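You operate a simulated robot arm through the tools that you are given. There is no shell and no other tool.

You are at the controls of a simulated robot arm. One attempt, no reset.

## Task
Put things in order on the top of the sheet table. At the end: the grey pad stands where the purple pad stood; the orange pallet strap hook stands where the grey pad stood; the dirty screen pack stands on top of the brown carton with the blue tape; the brake shoe from the top of the sheet table stands where the orange pallet strap hook stood; the purple pad stands on top of the yellow pan; whatever was shut is shut again. Leave all else as you found it, and nothing knocked over.

Only the result counts: the job must be done as asked and must still hold three seconds after the hand-in. Knocking over, shifting, dropping, spilling or breaking anything else fails it. Flat cloth is picked up by pressing the open fingertips on it (5 to 10 N) and closing them slowly along it; thin cloth reads only 2 to 8 mm in the jaws.

## Robot
A 7-joint arm with a two-finger parallel gripper, fixed in place. Base frame: the origin is at the foot of the arm, x ahead of it, y to its left, z up; the work surface is at about z = 0. Lengths are in mm, angles in degrees, forces in N, time in s.
With the tool pointing down near the work surface it reaches from about 220 to 580 mm from the base axis. Its first joint turns from -66.0 to 66.0 degrees. Payload 2.5 kg.
The TCP is the grasp point between the finger pads, 23 mm short of the fingertips. In the tool frame z runs along the fingers and y along their closing line. Largest opening 94 mm; finger width 38, thickness 10; the body of the gripper, 54 by 96 mm, starts 39 mm behind the TCP.
Orientation is that of the tool frame in the base frame, as a unit quaternion [x, y, z, w]. With the fingers straight down and closing along the base's y, the tool's x points along the base's -x, its y along +y and its z along -z.

## Interface
- The arm moves only by the tool nudge_tool. Its argument "series" is a list of rows, each a list of 3 entries, a list of its own where there are three numbers: the finger opening in mm, from 0 to 94, then the shift along the tool's x, y, z in units of 40 mm (1.0 is 40 mm), then the turn, a rotation vector about the tool's x, y, z in units of 8 degrees (1.0 is 8 degrees). In form: [[fingers, [dx, dy, dz], [wx, wy, wz]], ...]. A call has 1 to 20 rows; each row shifts and turns the commanded pose from where the row before left it, along the tool's axes as they then stand. A call with a number of a shift or a turn outside -1 to 1 is refused whole. A row lasts 0.2 s, in which the tool goes at most 50 mm and 8.6 degrees; a call with a longer step from one row to the next is refused whole, and so is a gripper value outside its range. Where a pose cannot be reached the arm comes as near as it can. A force on the tool above 40 N (or 10 N above the force at the start of the call, whichever is more), or a blocked arm, ends the call early, and 0.2 s more pass. The fingers move at their own pace (about 108 mm/s each) and stop on an object; they squeeze with about 44 N. The grip force told is the motor's: it shows also when the fingers shut on nothing. Time passes only in rows, and 0.2 s behind the last, so rows that do not move let the fingers close. The reply holds the time, the measured pose of the TCP, the force on the tool along the base axes, the opening and the grip force, in the units named above and with some noise, with the torque about the TCP (base axes, N m) and any sound that the robot's microphone picked up, and new pictures: "views" is both (left out), scene, wrist or none.
- Cameras (640 x 400 px; columns grow to the right, rows downward): "scene" is fixed at [106.1, -405.7, 537.1]; the picture's right is [0.89, -0.45, 0.00], its down [-0.29, -0.57, -0.77] and it looks along [0.35, 0.69, -0.64] (base axes); focal length 298 px, centre (320, 200). "wrist" rides on the gripper at [86, 16, -74] in the tool frame; the picture's right is [-0.18, 0.98, 0.00], its down [-0.58, -0.11, -0.81] and it looks along [-0.79, -0.15, 0.59] (tool axes); focal length 243 px, centre (320, 200). There is no depth. A picture from a camera that has moved, and an enlarged one, comes with that camera's place and axes in the base frame and with its lens.
- enlarge(camera, box): a new picture of the part [left, top, right, bottom] of that camera's present view, enlarged. The clock stands still meanwhile.
- sign_off(): hands the job in; it is judged then, once.

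Places have to be worked out from the pictures, the camera data and where the tool is seen. Open the gripper and draw the arm clear of the work before you hand the job in, unless the task says otherwise.

The tools are called after ">>>" by a JSON object that holds its "method" and its "body". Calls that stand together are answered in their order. nudge_tool: Moves the arm, as the interface text tells. Its arguments: {"type":"object","properties":{"series":{"type":"array","items":{"type":"array"}},"views":{"type":"string","enum":["both","scene","wrist","none"]}},"required":["series"]} The other tools are called the same way: enlarge (camera, box) takes an enlarged picture of a part of a camera's view; sign_off () hands the job in.

At the start:

```text
clock: 0.0
position: [368.1, 25.1, 329.5]
ee_rot: [0.0, 1.0, 0.0, 0.0]
ft_force: [0.5, 0.4, 0.0]
wrist_torque: [0.01, -0.02, -0.04]
grip_width: 94.0
grasp_force: 0.0
```

scene: 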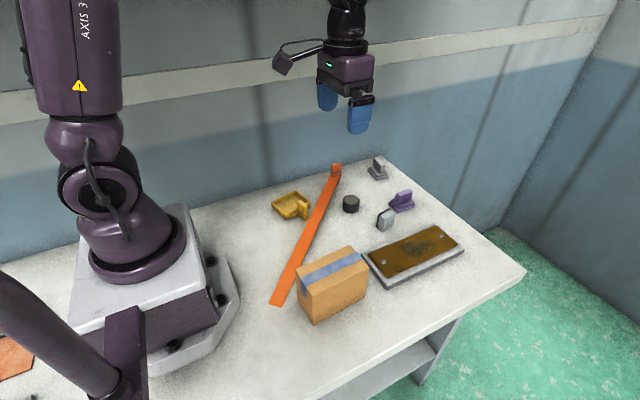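
wrist: 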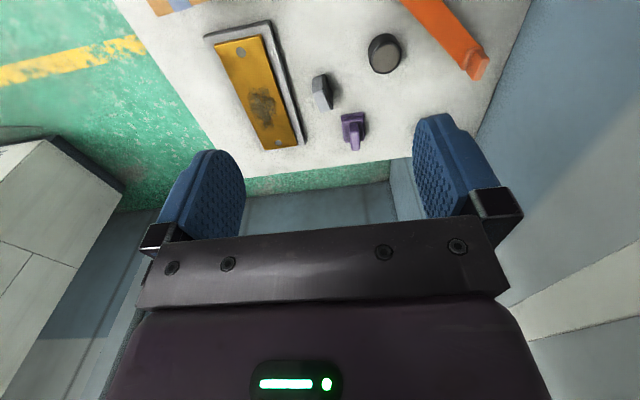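

I begin by looking at the scene more closely, to identify each item on the table before any move.

>>> {"method": "enlarge", "body": {"camera": "scene", "box": [260, 140, 480, 330]}}

>>> {"method": "enlarge", "body": {"camera": "scene", "box": [340, 140, 440, 240]}}

>>> {"method": "enlarge", "body": {"camera": "wrist", "box": [140, 0, 540, 200]}}

>>> {"method": "enlarge", "body": {"camera": "scene", "box": [0, 200, 320, 400]}}

```text
2.11 times, centred on (370, 235) of scene
camera zoom: at [106.1, -405.7, 537.1], right [0.89, -0.45, 0.0], down [-0.29, -0.57, -0.77], along [0.35, 0.69, -0.64], focal length 627 px, centre (215, 126)
```

zoom: 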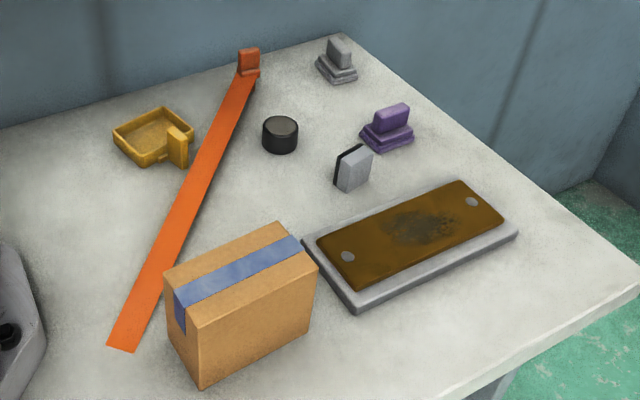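

```text
4.00 times, centred on (390, 190) of scene
camera zoom: at [106.1, -405.7, 537.1], right [0.89, -0.45, 0.0], down [-0.29, -0.57, -0.77], along [0.35, 0.69, -0.64], focal length 1192 px, centre (40, 240)
```

zoom: 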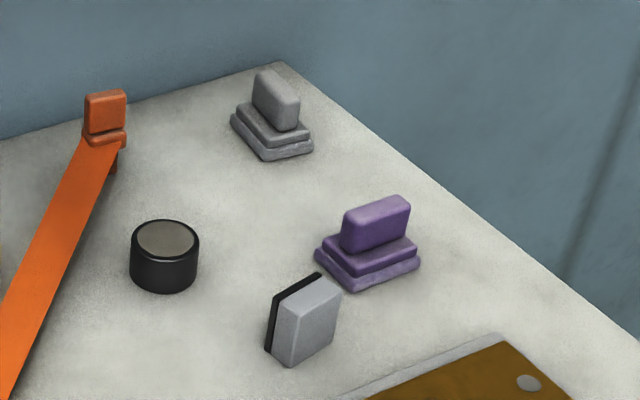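

```text
1.60 times, centred on (340, 100) of wrist
camera zoom: at [281.8, 41.1, 403.2], right [0.18, 0.98, 0.0], down [0.58, -0.11, 0.81], along [0.79, -0.15, -0.59], focal length 388 px, centre (288, 360)
```

zoom: 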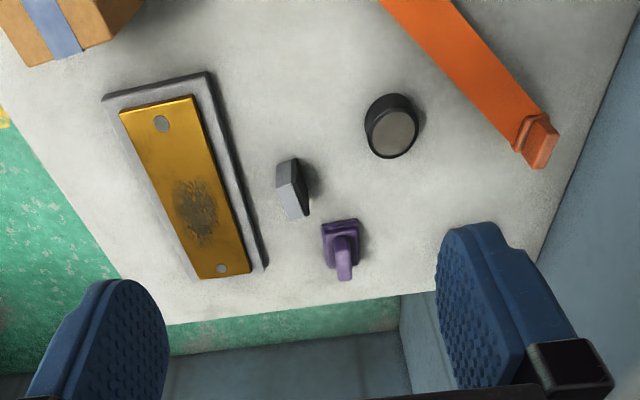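

```text
2.00 times, centred on (160, 300) of scene
camera zoom: at [106.1, -405.7, 537.1], right [0.89, -0.45, 0.0], down [-0.29, -0.57, -0.77], along [0.35, 0.69, -0.64], focal length 596 px, centre (640, 0)
```

zoom: 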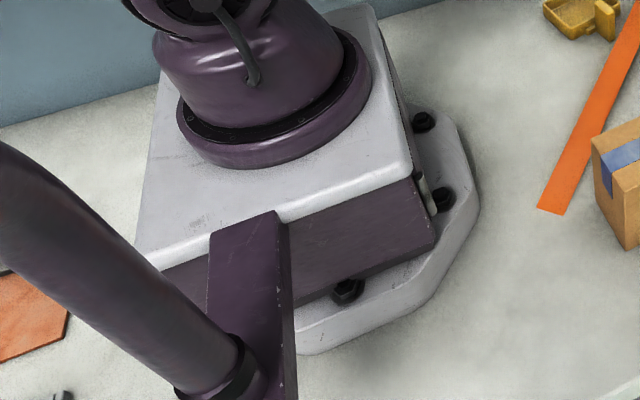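

The table shows a yellow pan, an orange strap with a hook block at about (490, 242), a dark round item at about (455, 97), a grey stepped pad at about (612, 195), a purple one at about (582, 45), a small grey block with a black lining at about (495, 6), a brown plate on a grey tray, and the taped carton at about (276, -117). I move the wrist camera nearer to check the hook and grey pad, staying high above everything.

>>> {"method": "nudge_tool", "body": {"series": [[94, [-0.3, 0.646, 0.5], [0, 0, 0]], [94, [-0.3, 0.646, 0.5], [0, 0, 0]], [94, [-0.3, 0.646, 0.5], [0, 0, 0]], [94, [-0.3, 0.646, 0.5], [0, 0, 0]], [94, [-0.3, 0.646, 0.5], [0, 0, 0]], [94, [-0.3, 0.646, 0.5], [0, 0, 0]]], "views": "both"}}

```text
clock: 1.6
position: [455.5, 135.8, 210.6]
ee_rot: [0.047, 0.999, -0.005, 0.004]
ft_force: [0.8, -0.1, 0.0]
wrist_torque: [-0.01, -0.01, -0.02]
grip_width: 93.7
grasp_force: 0.1
stopped in row 6: the arm was blocked; the commanded pose is now the measured one
camera wrist: at [370.6, 161.0, 285.3], right [0.28, 0.96, -0.01], down [0.56, -0.15, 0.81], along [0.78, -0.23, -0.58], focal length 243 px, centre (320, 200)
```

scene: 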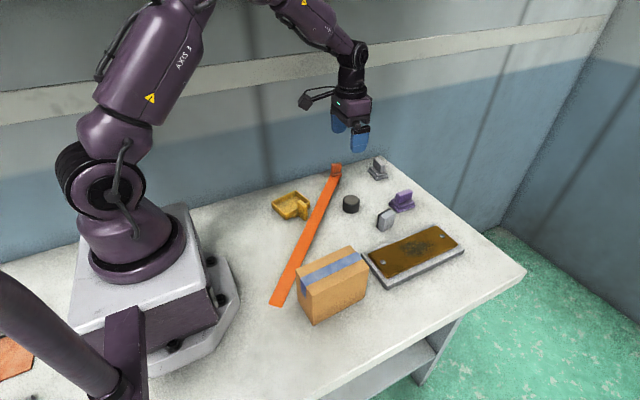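
wrist: 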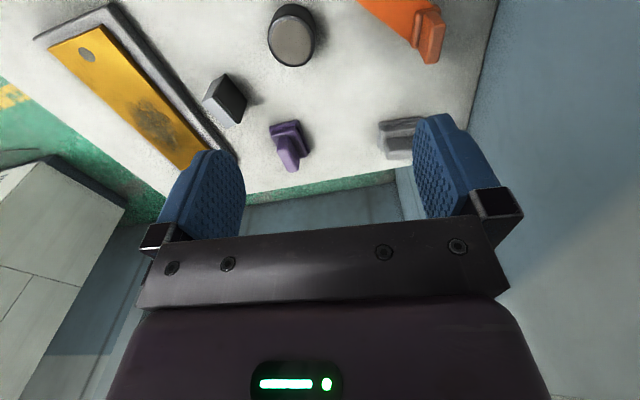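

The last row was stopped as blocked at y ≈ 136 with no force on the wrist, so an upstream joint seems to lag or touch something. I look closer at the arm and at the hook before going on.

>>> {"method": "enlarge", "body": {"camera": "scene", "box": [60, 0, 400, 200]}}

>>> {"method": "enlarge", "body": {"camera": "wrist", "box": [180, 0, 480, 180]}}

>>> {"method": "enlarge", "body": {"camera": "wrist", "box": [360, 0, 480, 75]}}

```text
1.88 times, centred on (230, 100) of scene
camera zoom: at [106.4, -405.5, 537.1], right [0.89, -0.45, 0.0], down [-0.29, -0.57, -0.77], along [0.35, 0.69, -0.64], focal length 561 px, centre (489, 388)
```

zoom: 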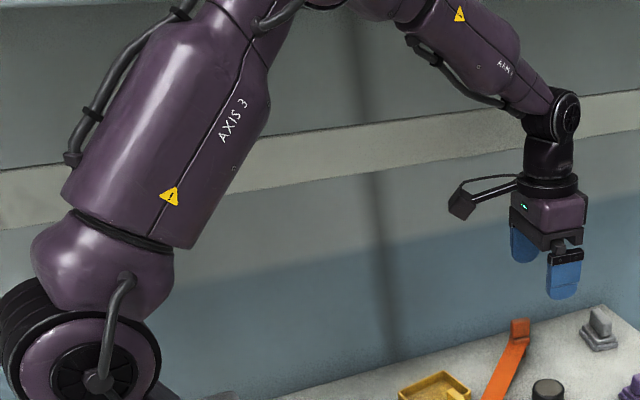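

```text
2.13 times, centred on (330, 90) of wrist
camera zoom: at [370.6, 161.0, 285.3], right [0.28, 0.96, -0.01], down [0.56, -0.15, 0.81], along [0.78, -0.23, -0.58], focal length 518 px, centre (299, 435)
```

zoom: 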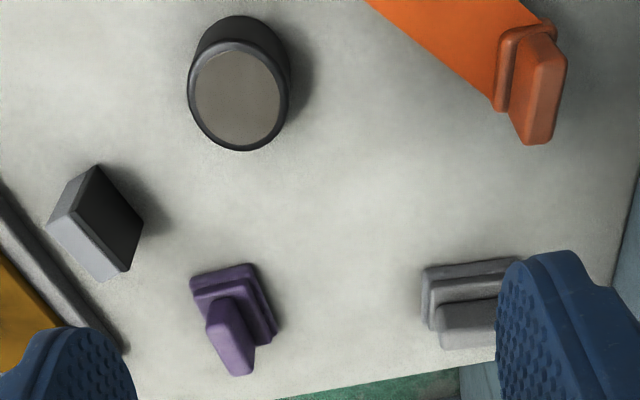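

```text
5.33 times, centred on (420, 38) of wrist
camera zoom: at [370.6, 161.0, 285.3], right [0.28, 0.96, -0.01], down [0.56, -0.15, 0.81], along [0.78, -0.23, -0.58], focal length 1294 px, centre (-213, 1067)
```

zoom: 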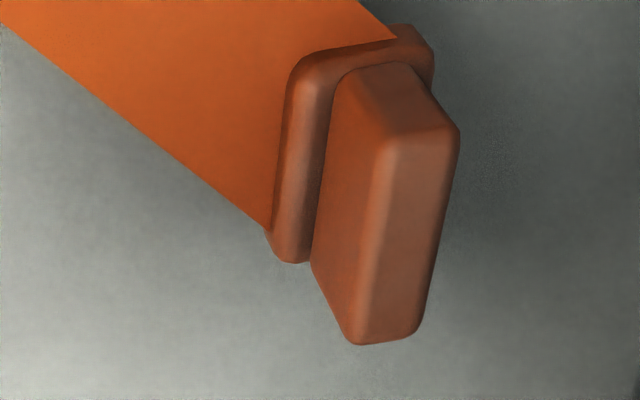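

The round item has a grey-brown disc set in a black rim, and the hook is a flanged block with the strap joined to its flange. I test whether the arm can go further in +y with small slow steps.

>>> {"method": "nudge_tool", "body": {"series": [[94, [0, 0.2, 0], [0, 0, 0]], [94, [0, 0.2, 0], [0, 0, 0]], [94, [0, 0, 0], [0, 0, 0]]], "views": "wrist"}}

```text
clock: 2.4
position: [462.0, 134.2, 214.0]
ee_rot: [0.064, 0.998, -0.009, 0.007]
ft_force: [-0.7, 0.7, 0.2]
wrist_torque: [0.02, -0.03, -0.02]
grip_width: 93.8
grasp_force: 0.1
camera wrist: at [376.8, 163.3, 286.5], right [0.31, 0.95, -0.01], down [0.55, -0.17, 0.82], along [0.77, -0.26, -0.58], focal length 243 px, centre (320, 200)
```

wrist: 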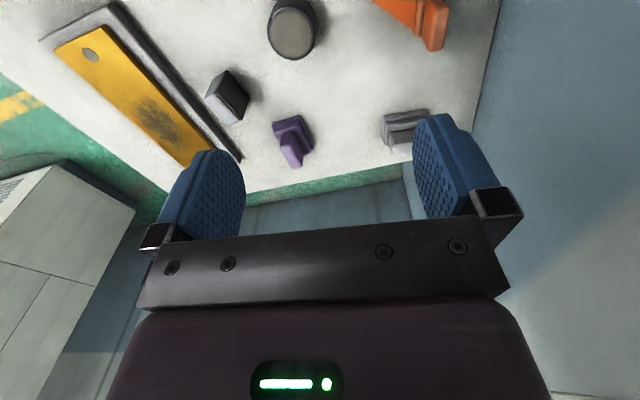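

The first joint is really held at about 16°, so something upstream of the wrist is touching. I back off in -y at once and then look at the wall band behind the forearm.

>>> {"method": "nudge_tool", "body": {"series": [[94, [0, -0.5, 0], [0, 0, 0]], [94, [0, -0.5, 0], [0, 0, 0]], [94, [0, 0, 0], [0, 0, 0]]], "views": "both"}}

>>> {"method": "enlarge", "body": {"camera": "scene", "box": [200, 0, 440, 150]}}

>>> {"method": "enlarge", "body": {"camera": "scene", "box": [400, 0, 640, 150]}}

>>> {"method": "enlarge", "body": {"camera": "scene", "box": [0, 0, 240, 150]}}

```text
clock: 3.2
position: [453.6, 115.7, 211.9]
ee_rot: [0.044, 0.999, -0.005, 0.004]
ft_force: [-0.8, 0.6, 0.2]
wrist_torque: [0.01, -0.01, -0.02]
grip_width: 94.1
grasp_force: 0.1
camera wrist: at [367.4, 139.5, 285.0], right [0.27, 0.96, -0.01], down [0.56, -0.15, 0.81], along [0.78, -0.22, -0.58], focal length 243 px, centre (320, 200)
```

scene: 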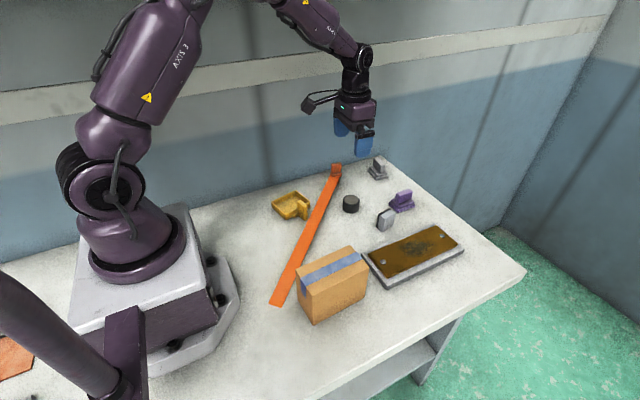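
wrist: 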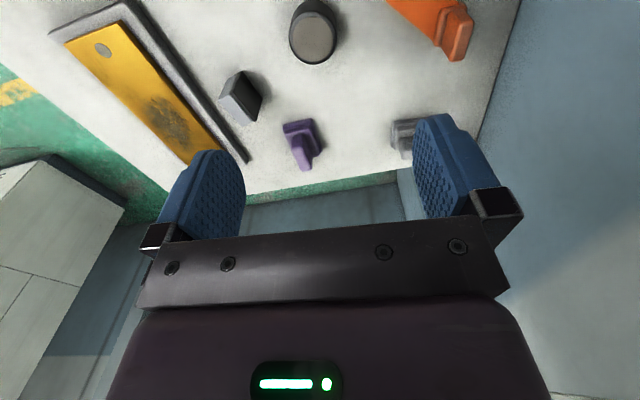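

```text
2.67 times, centred on (320, 75) of scene
camera zoom: at [106.1, -405.7, 537.1], right [0.89, -0.45, 0.0], down [-0.29, -0.57, -0.77], along [0.35, 0.69, -0.64], focal length 794 px, centre (320, 533)
```

zoom: 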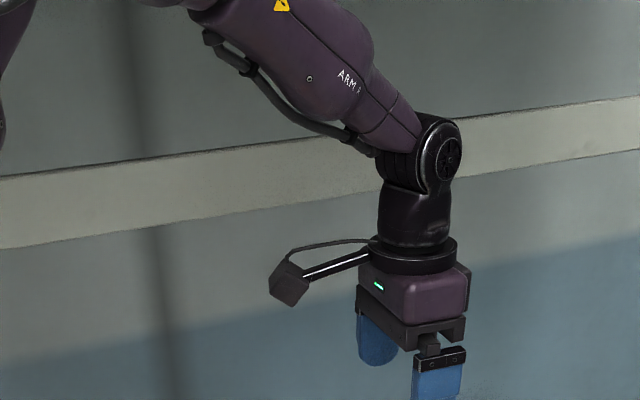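

```text
2.67 times, centred on (520, 75) of scene
camera zoom: at [106.1, -405.7, 537.1], right [0.89, -0.45, 0.0], down [-0.29, -0.57, -0.77], along [0.35, 0.69, -0.64], focal length 794 px, centre (-213, 533)
```

zoom: 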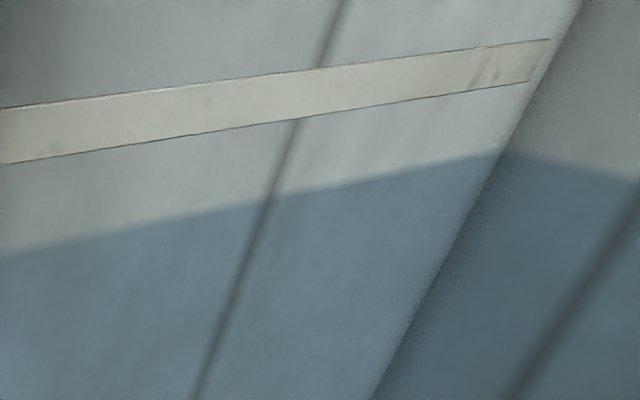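

```text
2.67 times, centred on (120, 75) of scene
camera zoom: at [106.1, -405.7, 537.1], right [0.89, -0.45, 0.0], down [-0.29, -0.57, -0.77], along [0.35, 0.69, -0.64], focal length 794 px, centre (853, 533)
```

zoom: 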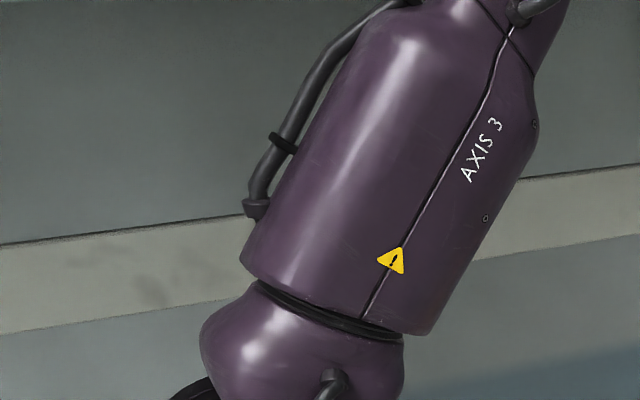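

The band is only flat paint; nothing visible explains the stop, so perhaps the raised elbow meets something above the picture. I try a lower pose with the tool turned along with the first joint, in small steps, well above the items.

>>> {"method": "nudge_tool", "body": {"series": [[94, [0, 0, 0.85], [0, 0, -0.875]], [94, [0, 0, 0.85], [0, 0, -0.875]], [94, [0, 0, 0.85], [0, 0, -0.875]], [94, [0, 0, 0], [0, 0, 0]], [94, [0, 0.35, 0], [0, 0, 0]], [94, [0, 0.35, 0], [0, 0, 0]], [94, [0, 0, 0], [0, 0, 0]]], "views": "both"}}

```text
clock: 4.8
position: [447.1, 140.4, 109.7]
ee_rot: [-0.139, 0.99, -0.005, 0.004]
ft_force: [-0.9, -0.2, 0.4]
wrist_torque: [-0.02, 0.0, 0.01]
grip_width: 94.2
grasp_force: 0.0
camera wrist: at [358.2, 133.0, 183.5], right [-0.09, 1.0, -0.01], down [0.58, 0.06, 0.81], along [0.81, 0.07, -0.58], focal length 243 px, centre (320, 200)
```

scene: 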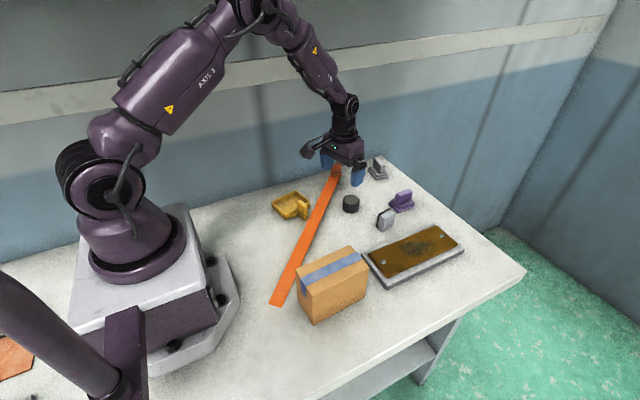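
wrist: 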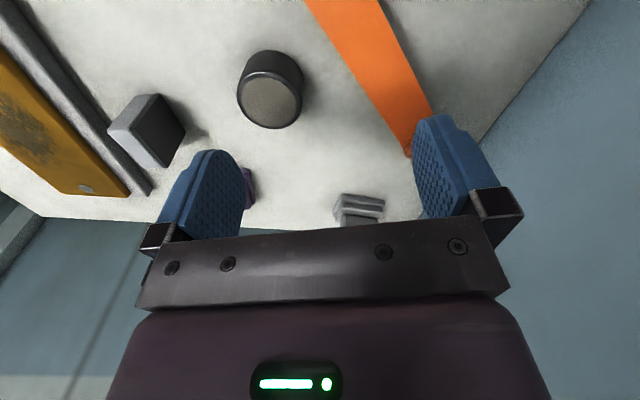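

At this lower height the joint went past the old stop (now 17.4°) with no block, so I will keep the elbow low. I look closely at the round item and the brown plate from here.

>>> {"method": "enlarge", "body": {"camera": "wrist", "box": [210, 30, 330, 150]}}

>>> {"method": "enlarge", "body": {"camera": "wrist", "box": [0, 40, 200, 200]}}

>>> {"method": "enlarge", "body": {"camera": "scene", "box": [360, 210, 480, 290]}}

>>> {"method": "enlarge", "body": {"camera": "scene", "box": [260, 175, 370, 235]}}

```text
3.33 times, centred on (270, 90) of wrist
camera zoom: at [358.2, 133.0, 183.5], right [-0.09, 1.0, -0.01], down [0.58, 0.06, 0.81], along [0.81, 0.07, -0.58], focal length 809 px, centre (487, 567)
```

zoom: 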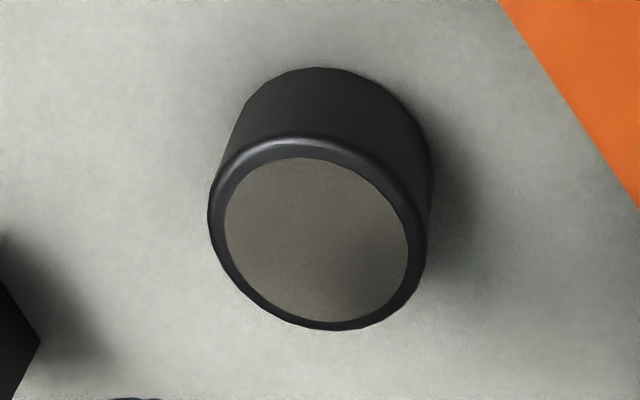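

```text
2.50 times, centred on (100, 120) of wrist
camera zoom: at [358.2, 133.0, 183.5], right [-0.09, 1.0, -0.01], down [0.58, 0.06, 0.81], along [0.81, 0.07, -0.58], focal length 606 px, centre (870, 400)
```

zoom: 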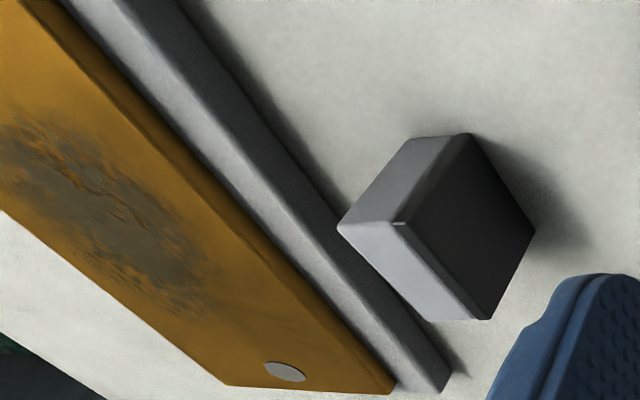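

```text
5.00 times, centred on (420, 250) of scene
camera zoom: at [106.1, -405.7, 537.1], right [0.89, -0.45, 0.0], down [-0.29, -0.57, -0.77], along [0.35, 0.69, -0.64], focal length 1489 px, centre (-180, -50)
```

zoom: 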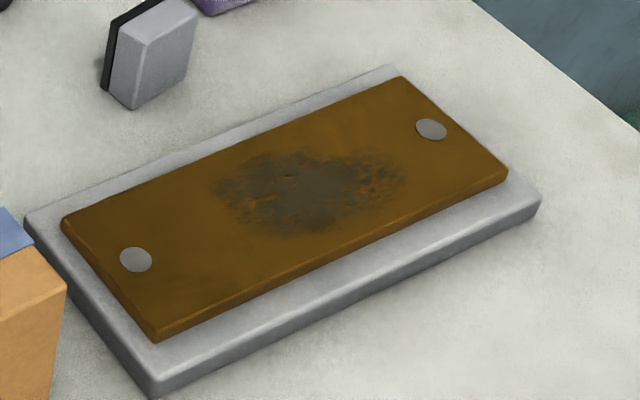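

```text
5.82 times, centred on (315, 205) of scene
camera zoom: at [106.1, -405.7, 537.1], right [0.89, -0.45, 0.0], down [-0.29, -0.57, -0.77], along [0.35, 0.69, -0.64], focal length 1733 px, centre (349, 171)
```

zoom: 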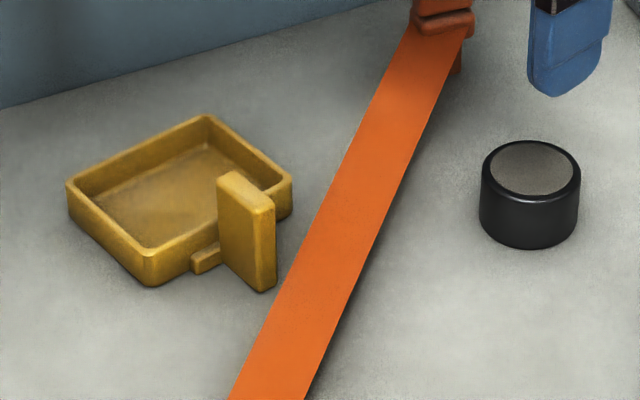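

The round item is a fine grey-brown mesh disc in a black rim, which I take as the screen pack; the brown plate on the slab is something else and stays. Next I go to a vantage point behind the hook, turning the tool with the joint, in small steps.

>>> {"method": "nudge_tool", "body": {"series": [[94, [0.26, 0.51, -0.33], [0, 0, -0.6]], [94, [0.26, 0.51, -0.33], [0, 0, -0.6]], [94, [0.26, 0.51, -0.33], [0, 0, -0.6]], [94, [0, 0, 0], [0, 0, 0]]], "views": "both"}}

>>> {"method": "enlarge", "body": {"camera": "wrist", "box": [220, 20, 460, 170]}}

```text
clock: 5.8
position: [401.7, 166.9, 143.8]
ee_rot: [-0.241, 0.97, -0.01, -0.003]
ft_force: [0.2, -0.2, 0.4]
wrist_torque: [-0.01, -0.05, -0.02]
grip_width: 93.8
grasp_force: 0.1
camera wrist: at [317.7, 142.8, 218.2], right [-0.3, 0.95, -0.02], down [0.57, 0.19, 0.8], along [0.77, 0.23, -0.6], focal length 243 px, centre (320, 200)
```

scene: 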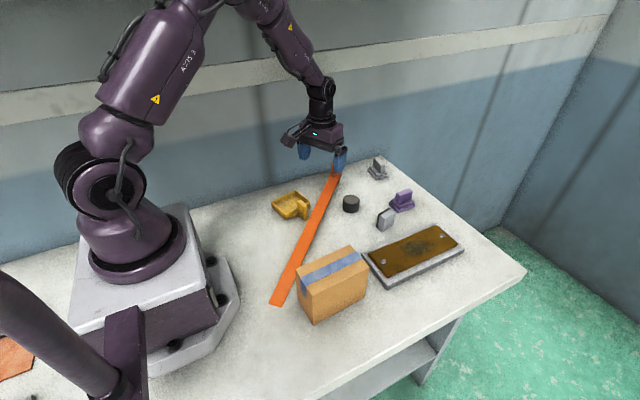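
wrist: 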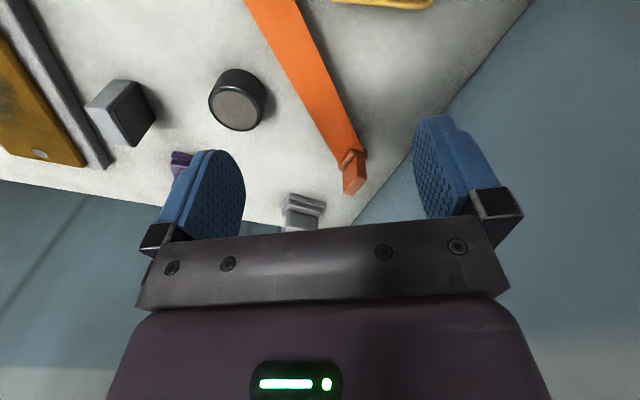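

```text
2.67 times, centred on (340, 95) of wrist
camera zoom: at [317.7, 142.8, 218.2], right [-0.3, 0.95, -0.02], down [0.57, 0.19, 0.8], along [0.77, 0.23, -0.6], focal length 647 px, centre (267, 480)
```

zoom: 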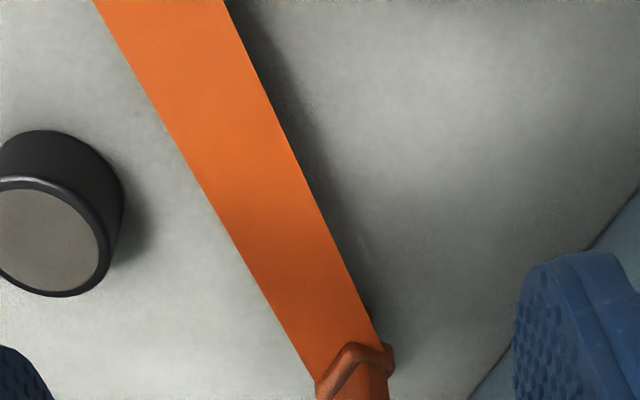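

The first joint again lags its command (22.6° instead of 25°). I hold still for a few rows to see whether it is only slow or really blocked.

>>> {"method": "nudge_tool", "body": {"series": [[94, [0, 0, 0], [0, 0, 0]], [94, [0, 0, 0], [0, 0, 0]], [94, [0, 0, 0], [0, 0, 0]], [94, [0, 0, 0], [0, 0, 0]]], "views": "none"}}

```text
clock: 6.8
position: [403.8, 168.2, 144.7]
ee_rot: [-0.24, 0.971, -0.01, -0.001]
ft_force: [0.5, 0.0, -0.4]
wrist_torque: [0.0, -0.02, 0.0]
grip_width: 94.1
grasp_force: 0.1
```

The joint is truly held, so I enlarge the top of the scene picture around the elbow to look for what it touches.

>>> {"method": "enlarge", "body": {"camera": "scene", "box": [160, 0, 352, 120]}}

>>> {"method": "enlarge", "body": {"camera": "scene", "box": [30, 100, 190, 260]}}

>>> {"method": "enlarge", "body": {"camera": "wrist", "box": [440, 0, 640, 125]}}

```text
3.33 times, centred on (256, 60) of scene
camera zoom: at [106.5, -406.4, 536.4], right [0.89, -0.45, 0.0], down [-0.29, -0.57, -0.77], along [0.35, 0.69, -0.64], focal length 993 px, centre (533, 667)
```

zoom: 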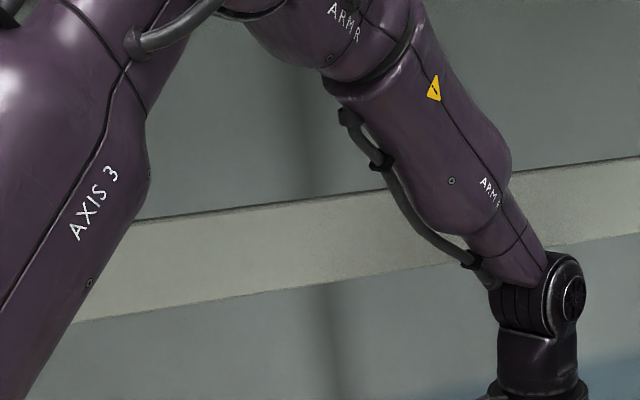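

```text
2.50 times, centred on (110, 180) of scene
camera zoom: at [106.5, -406.4, 536.4], right [0.89, -0.45, 0.0], down [-0.29, -0.57, -0.77], along [0.35, 0.69, -0.64], focal length 745 px, centre (845, 250)
```

zoom: 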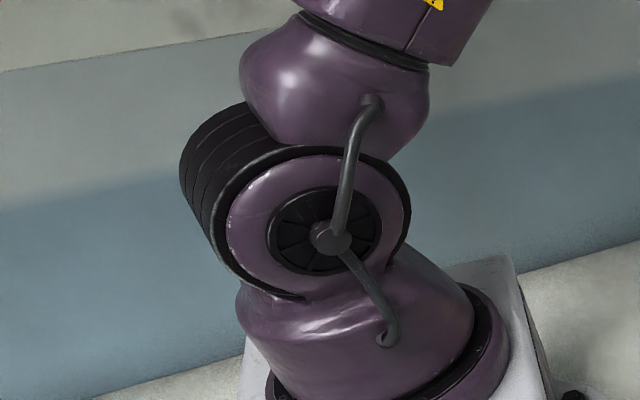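

```text
3.20 times, centred on (540, 62) of wrist
camera zoom: at [318.1, 143.2, 218.9], right [-0.3, 0.95, -0.02], down [0.56, 0.19, 0.8], along [0.77, 0.23, -0.59], focal length 776 px, centre (-384, 640)
```

zoom: 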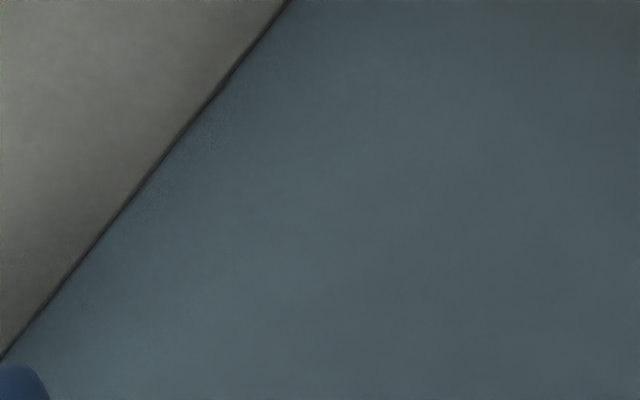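

I cannot see the obstacle in this view, so I retreat to free space near the middle and turn the wrist camera toward the wall and upward to find it.

>>> {"method": "nudge_tool", "body": {"series": [[94, [0.536, -0.596, -0.554], [0, 0, 0]], [94, [0.536, -0.596, -0.554], [0, 0, 0]], [94, [0.536, -0.596, -0.554], [0, 0, 0]], [94, [0.536, -0.596, -0.554], [0, 0, 0]], [94, [0.536, -0.596, -0.554], [0, 0, 0]], [94, [0.536, -0.596, -0.554], [0, 0, 0]], [94, [0.536, -0.596, -0.554], [0, 0, 0]], [94, [0, 0, 0], [0, 0, -0.97]], [94, [0, 0, 0], [0, 0, -0.97]], [94, [0, 0, 0], [0, 0, -0.97]], [94, [0, 0, 0], [0, 0, -0.97]], [94, [0, 0, 0], [0, 0, -0.97]], [94, [0, 0, 0], [0, 0, -0.97]], [94, [0, 0, 0], [0, 0, -0.97]], [94, [0, 0, 0], [0, 0, 0]]], "views": "both"}}

```text
clock: 10.0
position: [349.4, -31.8, 306.5]
ee_rot: [-0.674, 0.739, -0.007, 0.001]
ft_force: [0.4, -0.1, 0.6]
wrist_torque: [0.0, -0.01, 0.0]
grip_width: 93.9
grasp_force: 0.1
camera wrist: at [323.7, -115.2, 380.9], right [-0.96, 0.27, -0.01], down [0.16, 0.58, 0.8], along [0.23, 0.77, -0.6], focal length 243 px, centre (320, 200)
```

scene: 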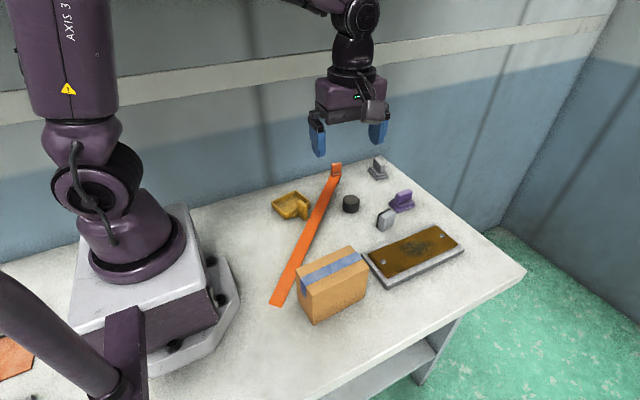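
wrist: 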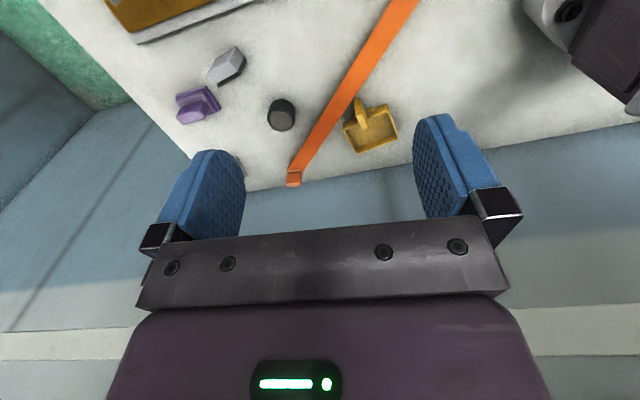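

Now I tilt the tool toward the wall in steps so the camera looks up past the arm.

>>> {"method": "nudge_tool", "body": {"series": [[94, [0, 0, 0], [0, -1, 0]], [94, [0, 0, 0], [0, -1, 0]], [94, [0, 0, 0], [0, -1, 0]], [94, [0, 0, 0], [0, -1, 0]], [94, [0, 0, 0], [0, -1, 0]], [94, [0, 0, 0], [0, -1, 0]], [94, [0, 0, 0], [0, 0, 0]]], "views": "both"}}

```text
clock: 11.6
position: [348.9, -32.5, 306.0]
ee_rot: [-0.619, 0.675, 0.268, 0.3]
ft_force: [-0.6, -1.0, 0.2]
wrist_torque: [-0.01, 0.01, -0.02]
grip_width: 93.9
grasp_force: 0.1
camera wrist: at [321.9, -142.7, 292.2], right [-0.97, 0.22, 0.13], down [0.08, -0.21, 0.97], along [0.24, 0.95, 0.19], focal length 243 px, centre (320, 200)
```

scene: 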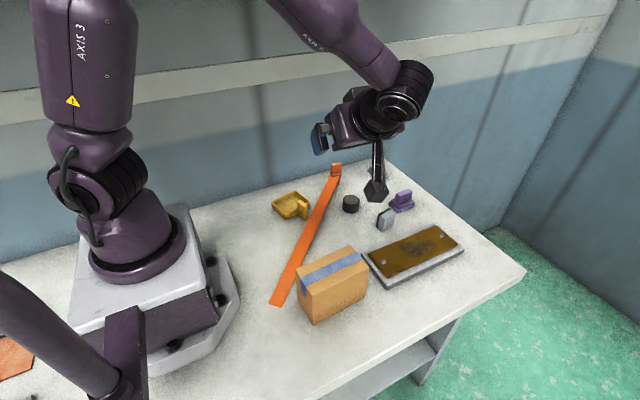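
wrist: 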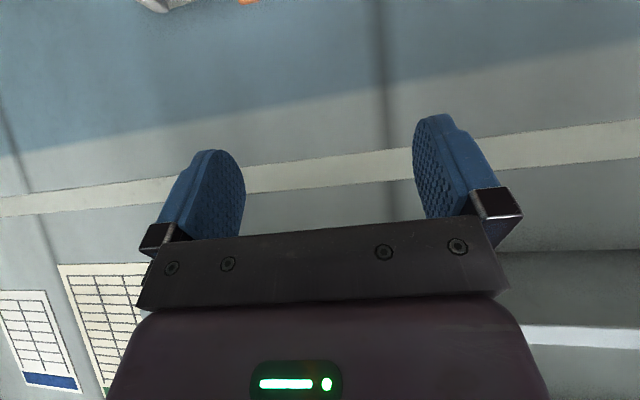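

The camera shows a wall shelf on the base side: its underside is at about z ≈ 504, its front edge near y ≈ 136. That is what the elbow hit. I tilt further so the gripper does not hide it and I can measure its extent.

>>> {"method": "nudge_tool", "body": {"series": [[94, [0, 0, 0], [0, -1, 0]], [94, [0, 0, 0], [0, -1, 0]], [94, [0, 0, 0], [0, -1, 0]], [94, [0, 0, 0], [0, -1, 0]], [94, [0, 0, 0], [0, -1, 0]], [94, [0, 0, 0], [0, 0, 0]]], "views": "both"}}

```text
clock: 13.0
position: [349.3, -31.6, 306.4]
ee_rot: [-0.489, 0.531, 0.463, 0.514]
ft_force: [0.0, 0.1, -0.6]
wrist_torque: [-0.01, -0.03, 0.02]
grip_width: 93.9
grasp_force: 0.0
camera wrist: at [326.2, -107.7, 222.6], right [-0.98, 0.1, 0.17], down [0.03, -0.79, 0.62], along [0.2, 0.61, 0.77], focal length 243 px, centre (320, 200)
```

scene: 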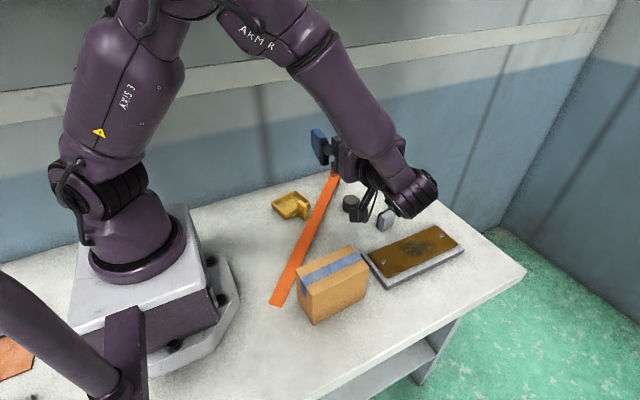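
wrist: 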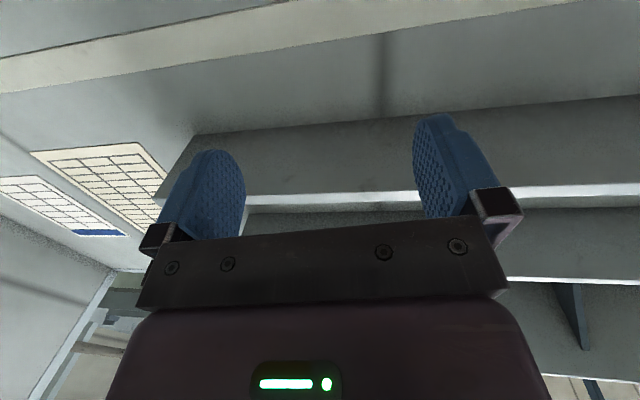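

Now it is clear: a wall shelf runs the whole length (about x < 676, y > 113) with its underside at z ≈ 490, so with the first joint turned left the elbow must stay low. I undo the tilt to get the overview back and measure the pan.

>>> {"method": "nudge_tool", "body": {"series": [[94, [0, 0, 0], [0, 1, 0]], [94, [0, 0, 0], [0, 1, 0]], [94, [0, 0, 0], [0, 1, 0]], [94, [0, 0, 0], [0, 1, 0]], [94, [0, 0, 0], [0, 1, 0]], [94, [0, 0, 0], [0, 1, 0]], [94, [0, 0, 0], [0, 1, 0]], [94, [0, 0, 0], [0, 1, 0]], [94, [0, 0, 0], [0, 1, 0]], [94, [0, 0, 0], [0, 1, 0]], [94, [0, 0, 0], [0, 1, 0]], [94, [0, 0, 0], [0, 0, 0]]], "views": "wrist"}}

>>> {"method": "enlarge", "body": {"camera": "wrist", "box": [320, 80, 440, 170]}}

>>> {"method": "enlarge", "body": {"camera": "wrist", "box": [160, 30, 320, 130]}}

>>> {"method": "enlarge", "body": {"camera": "wrist", "box": [240, 120, 340, 200]}}

```text
clock: 15.6
position: [348.8, -29.6, 307.0]
ee_rot: [-0.673, 0.739, -0.007, 0.0]
ft_force: [-0.1, -0.4, -0.4]
wrist_torque: [-0.02, -0.01, 0.04]
grip_width: 93.8
grasp_force: 0.1
camera wrist: at [323.5, -115.0, 381.3], right [-0.96, 0.28, -0.01], down [0.16, 0.58, 0.8], along [0.23, 0.77, -0.6], focal length 243 px, centre (320, 200)
```

wrist: 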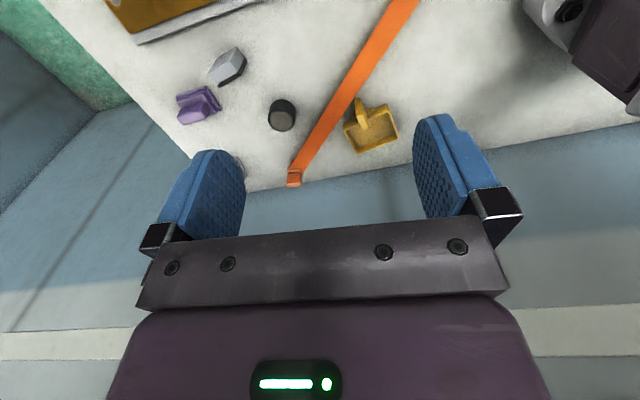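

```text
4.44 times, centred on (380, 125) of wrist
camera zoom: at [323.5, -115.0, 381.3], right [-0.96, 0.28, -0.01], down [0.16, 0.58, 0.8], along [0.23, 0.77, -0.6], focal length 1078 px, centre (53, 533)
```

zoom: 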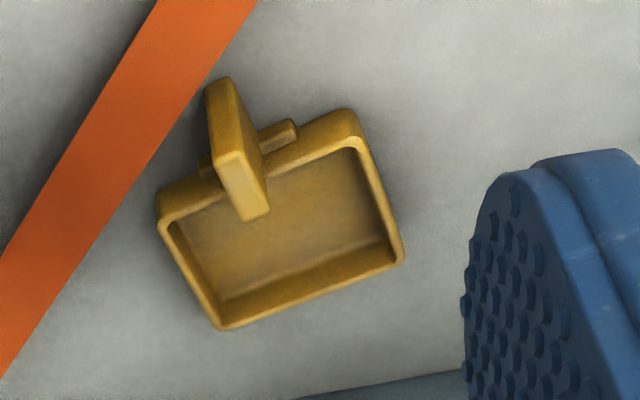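

```text
4.00 times, centred on (240, 80) of wrist
camera zoom: at [323.5, -115.0, 381.3], right [-0.96, 0.28, -0.01], down [0.16, 0.58, 0.8], along [0.23, 0.77, -0.6], focal length 970 px, centre (640, 680)
```

zoom: 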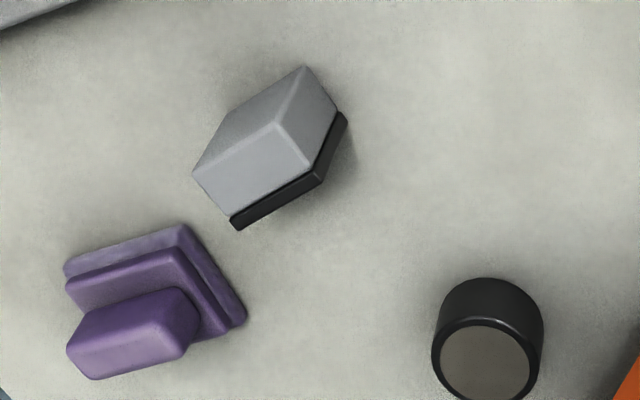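

```text
5.00 times, centred on (290, 160) of wrist
camera zoom: at [323.5, -115.0, 381.3], right [-0.96, 0.28, -0.01], down [0.16, 0.58, 0.8], along [0.23, 0.77, -0.6], focal length 1213 px, centre (470, 400)
```

zoom: 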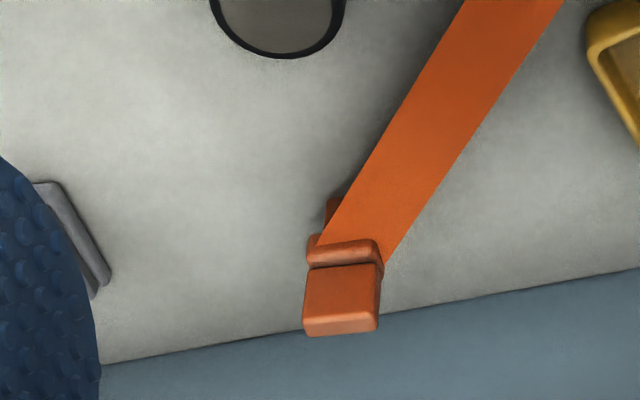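

This view gives good geometry: pan rim about 79 × 65 mm centred near (314, 175) turned about 14°, purple pad base 58 × 43 mm near (588, 50) turned 2–3°, shoe near (500, 7), hook near (488, 245) along the 45° strap. I look closer at the pads' step heights.

>>> {"method": "enlarge", "body": {"camera": "scene", "box": [380, 182, 428, 218]}}

>>> {"method": "enlarge", "body": {"camera": "scene", "box": [360, 150, 400, 185]}}

>>> {"method": "enlarge", "body": {"camera": "scene", "box": [315, 155, 355, 190]}}

>>> {"method": "enlarge", "body": {"camera": "wrist", "box": [165, 75, 235, 130]}}

```text
11.11 times, centred on (404, 200) of scene
camera zoom: at [106.1, -405.7, 537.1], right [0.89, -0.45, 0.0], down [-0.29, -0.57, -0.77], along [0.35, 0.69, -0.64], focal length 3310 px, centre (-613, 200)
```

zoom: 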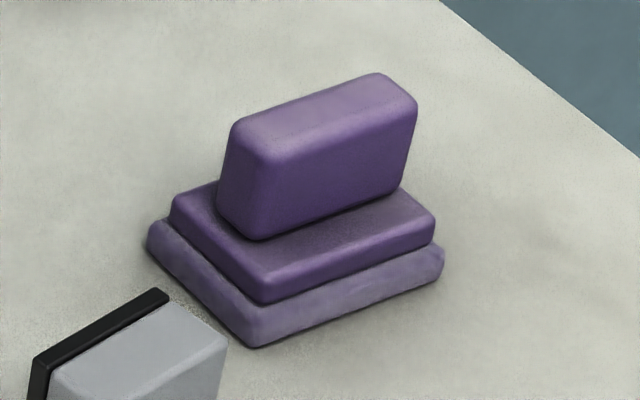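

```text
11.43 times, centred on (380, 168) of scene
camera zoom: at [106.1, -405.7, 537.1], right [0.89, -0.45, 0.0], down [-0.29, -0.57, -0.77], along [0.35, 0.69, -0.64], focal length 3404 px, centre (-366, 571)
```

zoom: 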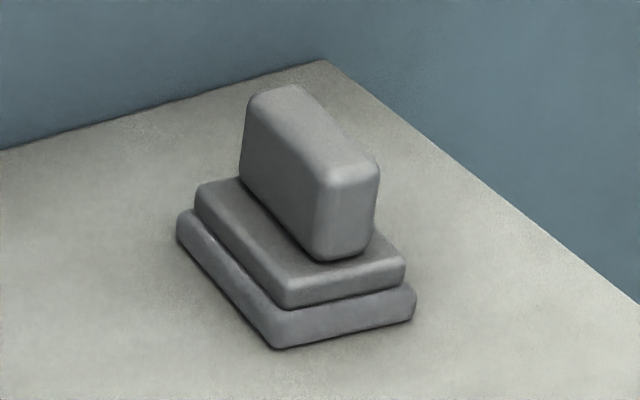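

```text
11.43 times, centred on (335, 172) of scene
camera zoom: at [106.1, -405.7, 537.1], right [0.89, -0.45, 0.0], down [-0.29, -0.57, -0.77], along [0.35, 0.69, -0.64], focal length 3404 px, centre (149, 514)
```

zoom: 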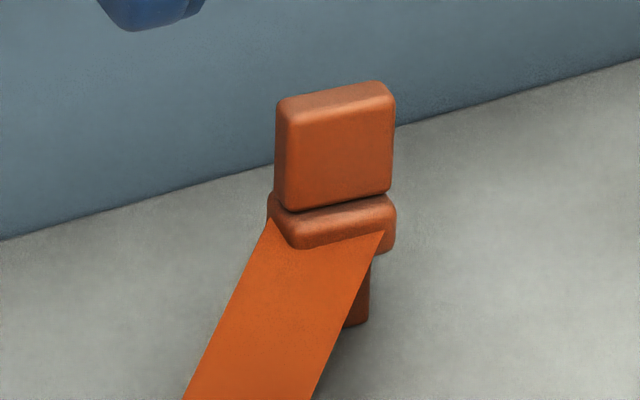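

```text
7.27 times, centred on (200, 102) of wrist
camera zoom: at [323.5, -115.0, 381.3], right [-0.96, 0.28, -0.01], down [0.16, 0.58, 0.8], along [0.23, 0.77, -0.6], focal length 1764 px, centre (1193, 909)
```

zoom: 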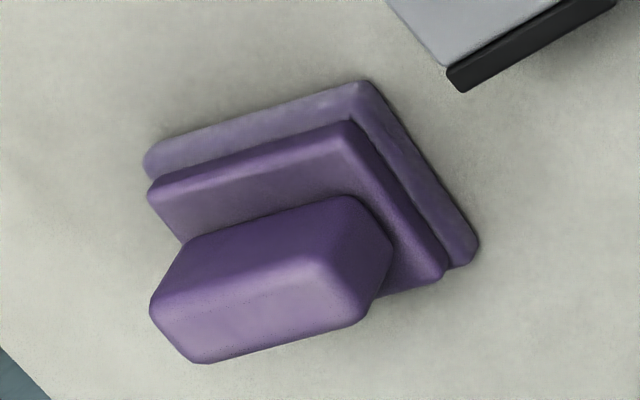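

The hook turns out to be a block on a flange on a narrow stem, top at about z 60, and the pads have a two-step base to z ≈ 20 and a block to z ≈ 50. I start with the purple pad: first turn the tool to yaw ≈ 2.5° with a 20° outward tilt, needed for the reach.

>>> {"method": "nudge_tool", "body": {"series": [[94, [0, 0, 0], [0, 0, 0.934]], [94, [0, 0, 0], [0, 0, 0.934]], [94, [0, 0, 0], [0, 0, 0.934]], [94, [0, 0, 0], [0, 0, 0.934]], [94, [0, 0, 0], [0, 0, 0.934]], [94, [0, 0, 0], [0, 0, 0.934]], [94, [0, 0, 0], [0, 0, 0.934]], [94, [0, 0, 0], [0, 0, 0.934]], [94, [0, 0, 0], [0, 0, 0.934]], [94, [0, 0, 0], [0, 0, 0.934]], [94, [0, 0, 0], [0, 0, 0.934]], [94, [0, 0, 0], [0, -0.833, 0]], [94, [0, 0, 0], [0, -0.833, 0]], [94, [0, 0, 0], [0, -0.833, 0]], [94, [0, 0, 0], [0, 0, 0]]], "views": "none"}}

```text
clock: 18.8
position: [349.0, -30.9, 305.7]
ee_rot: [-0.022, 0.984, -0.002, 0.177]
ft_force: [0.2, -0.1, 0.4]
wrist_torque: [0.01, -0.05, -0.01]
grip_width: 94.0
grasp_force: 0.1
```

Orientation is right (tilt 20.4° outward, yaw 2.5°). Now I move to a point above and short of the purple pad.

>>> {"method": "nudge_tool", "body": {"series": [[94, [-0.624, 0.287, 0.834], [0, 0, 0]], [94, [-0.624, 0.287, 0.834], [0, 0, 0]], [94, [-0.624, 0.287, 0.834], [0, 0, 0]], [94, [-0.624, 0.287, 0.834], [0, 0, 0]], [94, [-0.624, 0.287, 0.834], [0, 0, 0]], [94, [-0.624, 0.287, 0.834], [0, 0, 0]], [94, [0, 0, 0], [0, 0, 0]]], "views": "both"}}

>>> {"method": "enlarge", "body": {"camera": "wrist", "box": [200, 20, 440, 170]}}

```text
clock: 20.4
position: [558.3, 46.1, 169.6]
ee_rot: [-0.021, 0.984, -0.001, 0.178]
ft_force: [0.1, 1.0, -0.6]
wrist_torque: [0.0, 0.01, 0.0]
grip_width: 93.9
grasp_force: 0.1
camera wrist: at [449.3, 57.8, 208.3], right [0.13, 0.99, 0.05], down [0.27, -0.09, 0.96], along [0.95, -0.11, -0.28], focal length 243 px, centre (320, 200)
```

scene: 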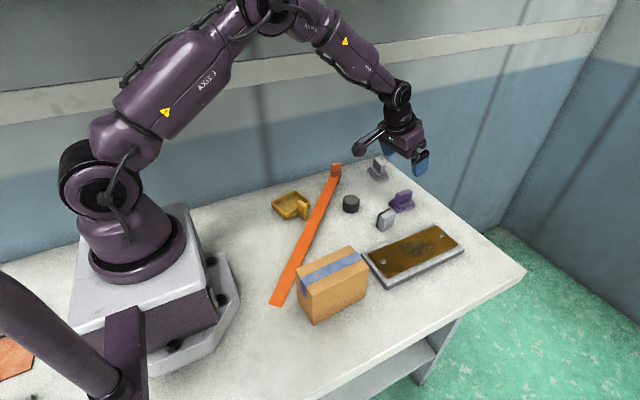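
wrist: 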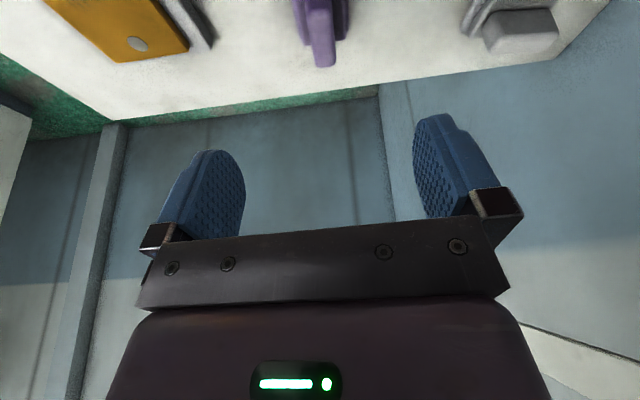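

```text
2.67 times, centred on (320, 95) of wrist
camera zoom: at [449.3, 57.8, 208.3], right [0.13, 0.99, 0.05], down [0.27, -0.09, 0.96], along [0.95, -0.11, -0.28], focal length 647 px, centre (320, 480)
```

zoom: 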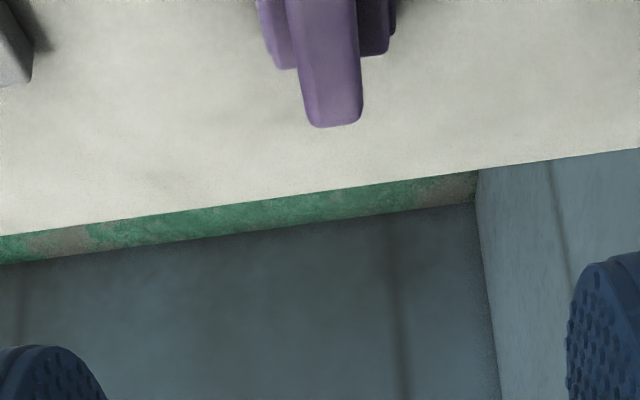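

The purple block's far end reads x ≈ 610, with sides at y ≈ 42 and 58, so its centre is about (588, 50). I narrow the fingers to 60 mm and go down to z ≈ 95 to check the alignment.

>>> {"method": "nudge_tool", "body": {"series": [[60, [0.0475, 0.027, 0.646], [0, 0, 0]], [60, [0.0475, 0.027, 0.646], [0, 0, 0]], [60, [0.0475, 0.027, 0.646], [0, 0, 0]], [60, [0, 0, 0], [0, 0, 0]]], "views": "both"}}

>>> {"method": "enlarge", "body": {"camera": "wrist", "box": [200, 40, 440, 190]}}

```text
clock: 21.4
position: [579.4, 48.3, 95.9]
ee_rot: [-0.021, 0.984, -0.001, 0.178]
ft_force: [-0.5, 0.3, -0.7]
wrist_torque: [-0.01, 0.01, 0.0]
grip_width: 60.1
grasp_force: 0.0
camera wrist: at [470.5, 60.9, 134.3], right [0.13, 0.99, 0.05], down [0.27, -0.09, 0.96], along [0.95, -0.11, -0.28], focal length 243 px, centre (320, 200)
```

scene: 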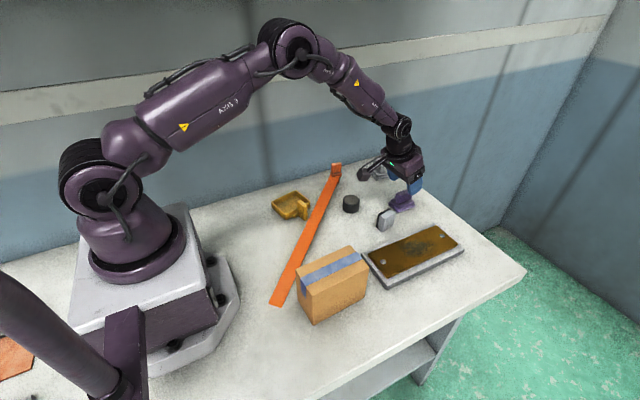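
wrist: 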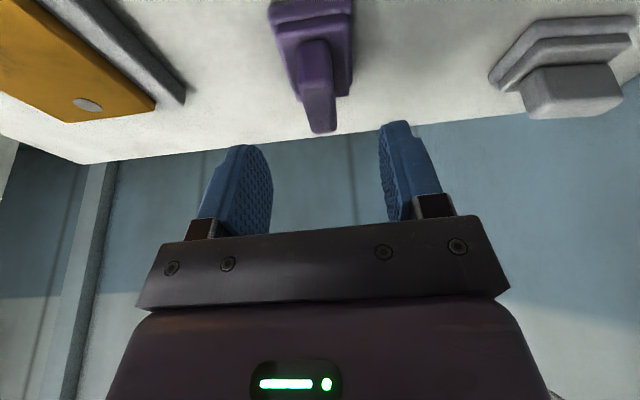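

```text
2.67 times, centred on (320, 115) of wrist
camera zoom: at [470.5, 60.9, 134.3], right [0.13, 0.99, 0.05], down [0.27, -0.09, 0.96], along [0.95, -0.11, -0.28], focal length 647 px, centre (320, 427)
```

zoom: 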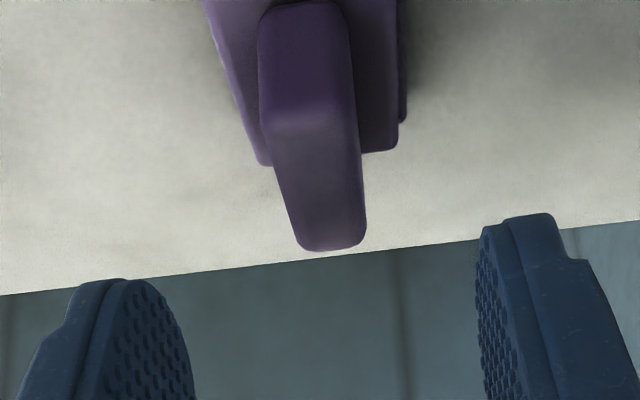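

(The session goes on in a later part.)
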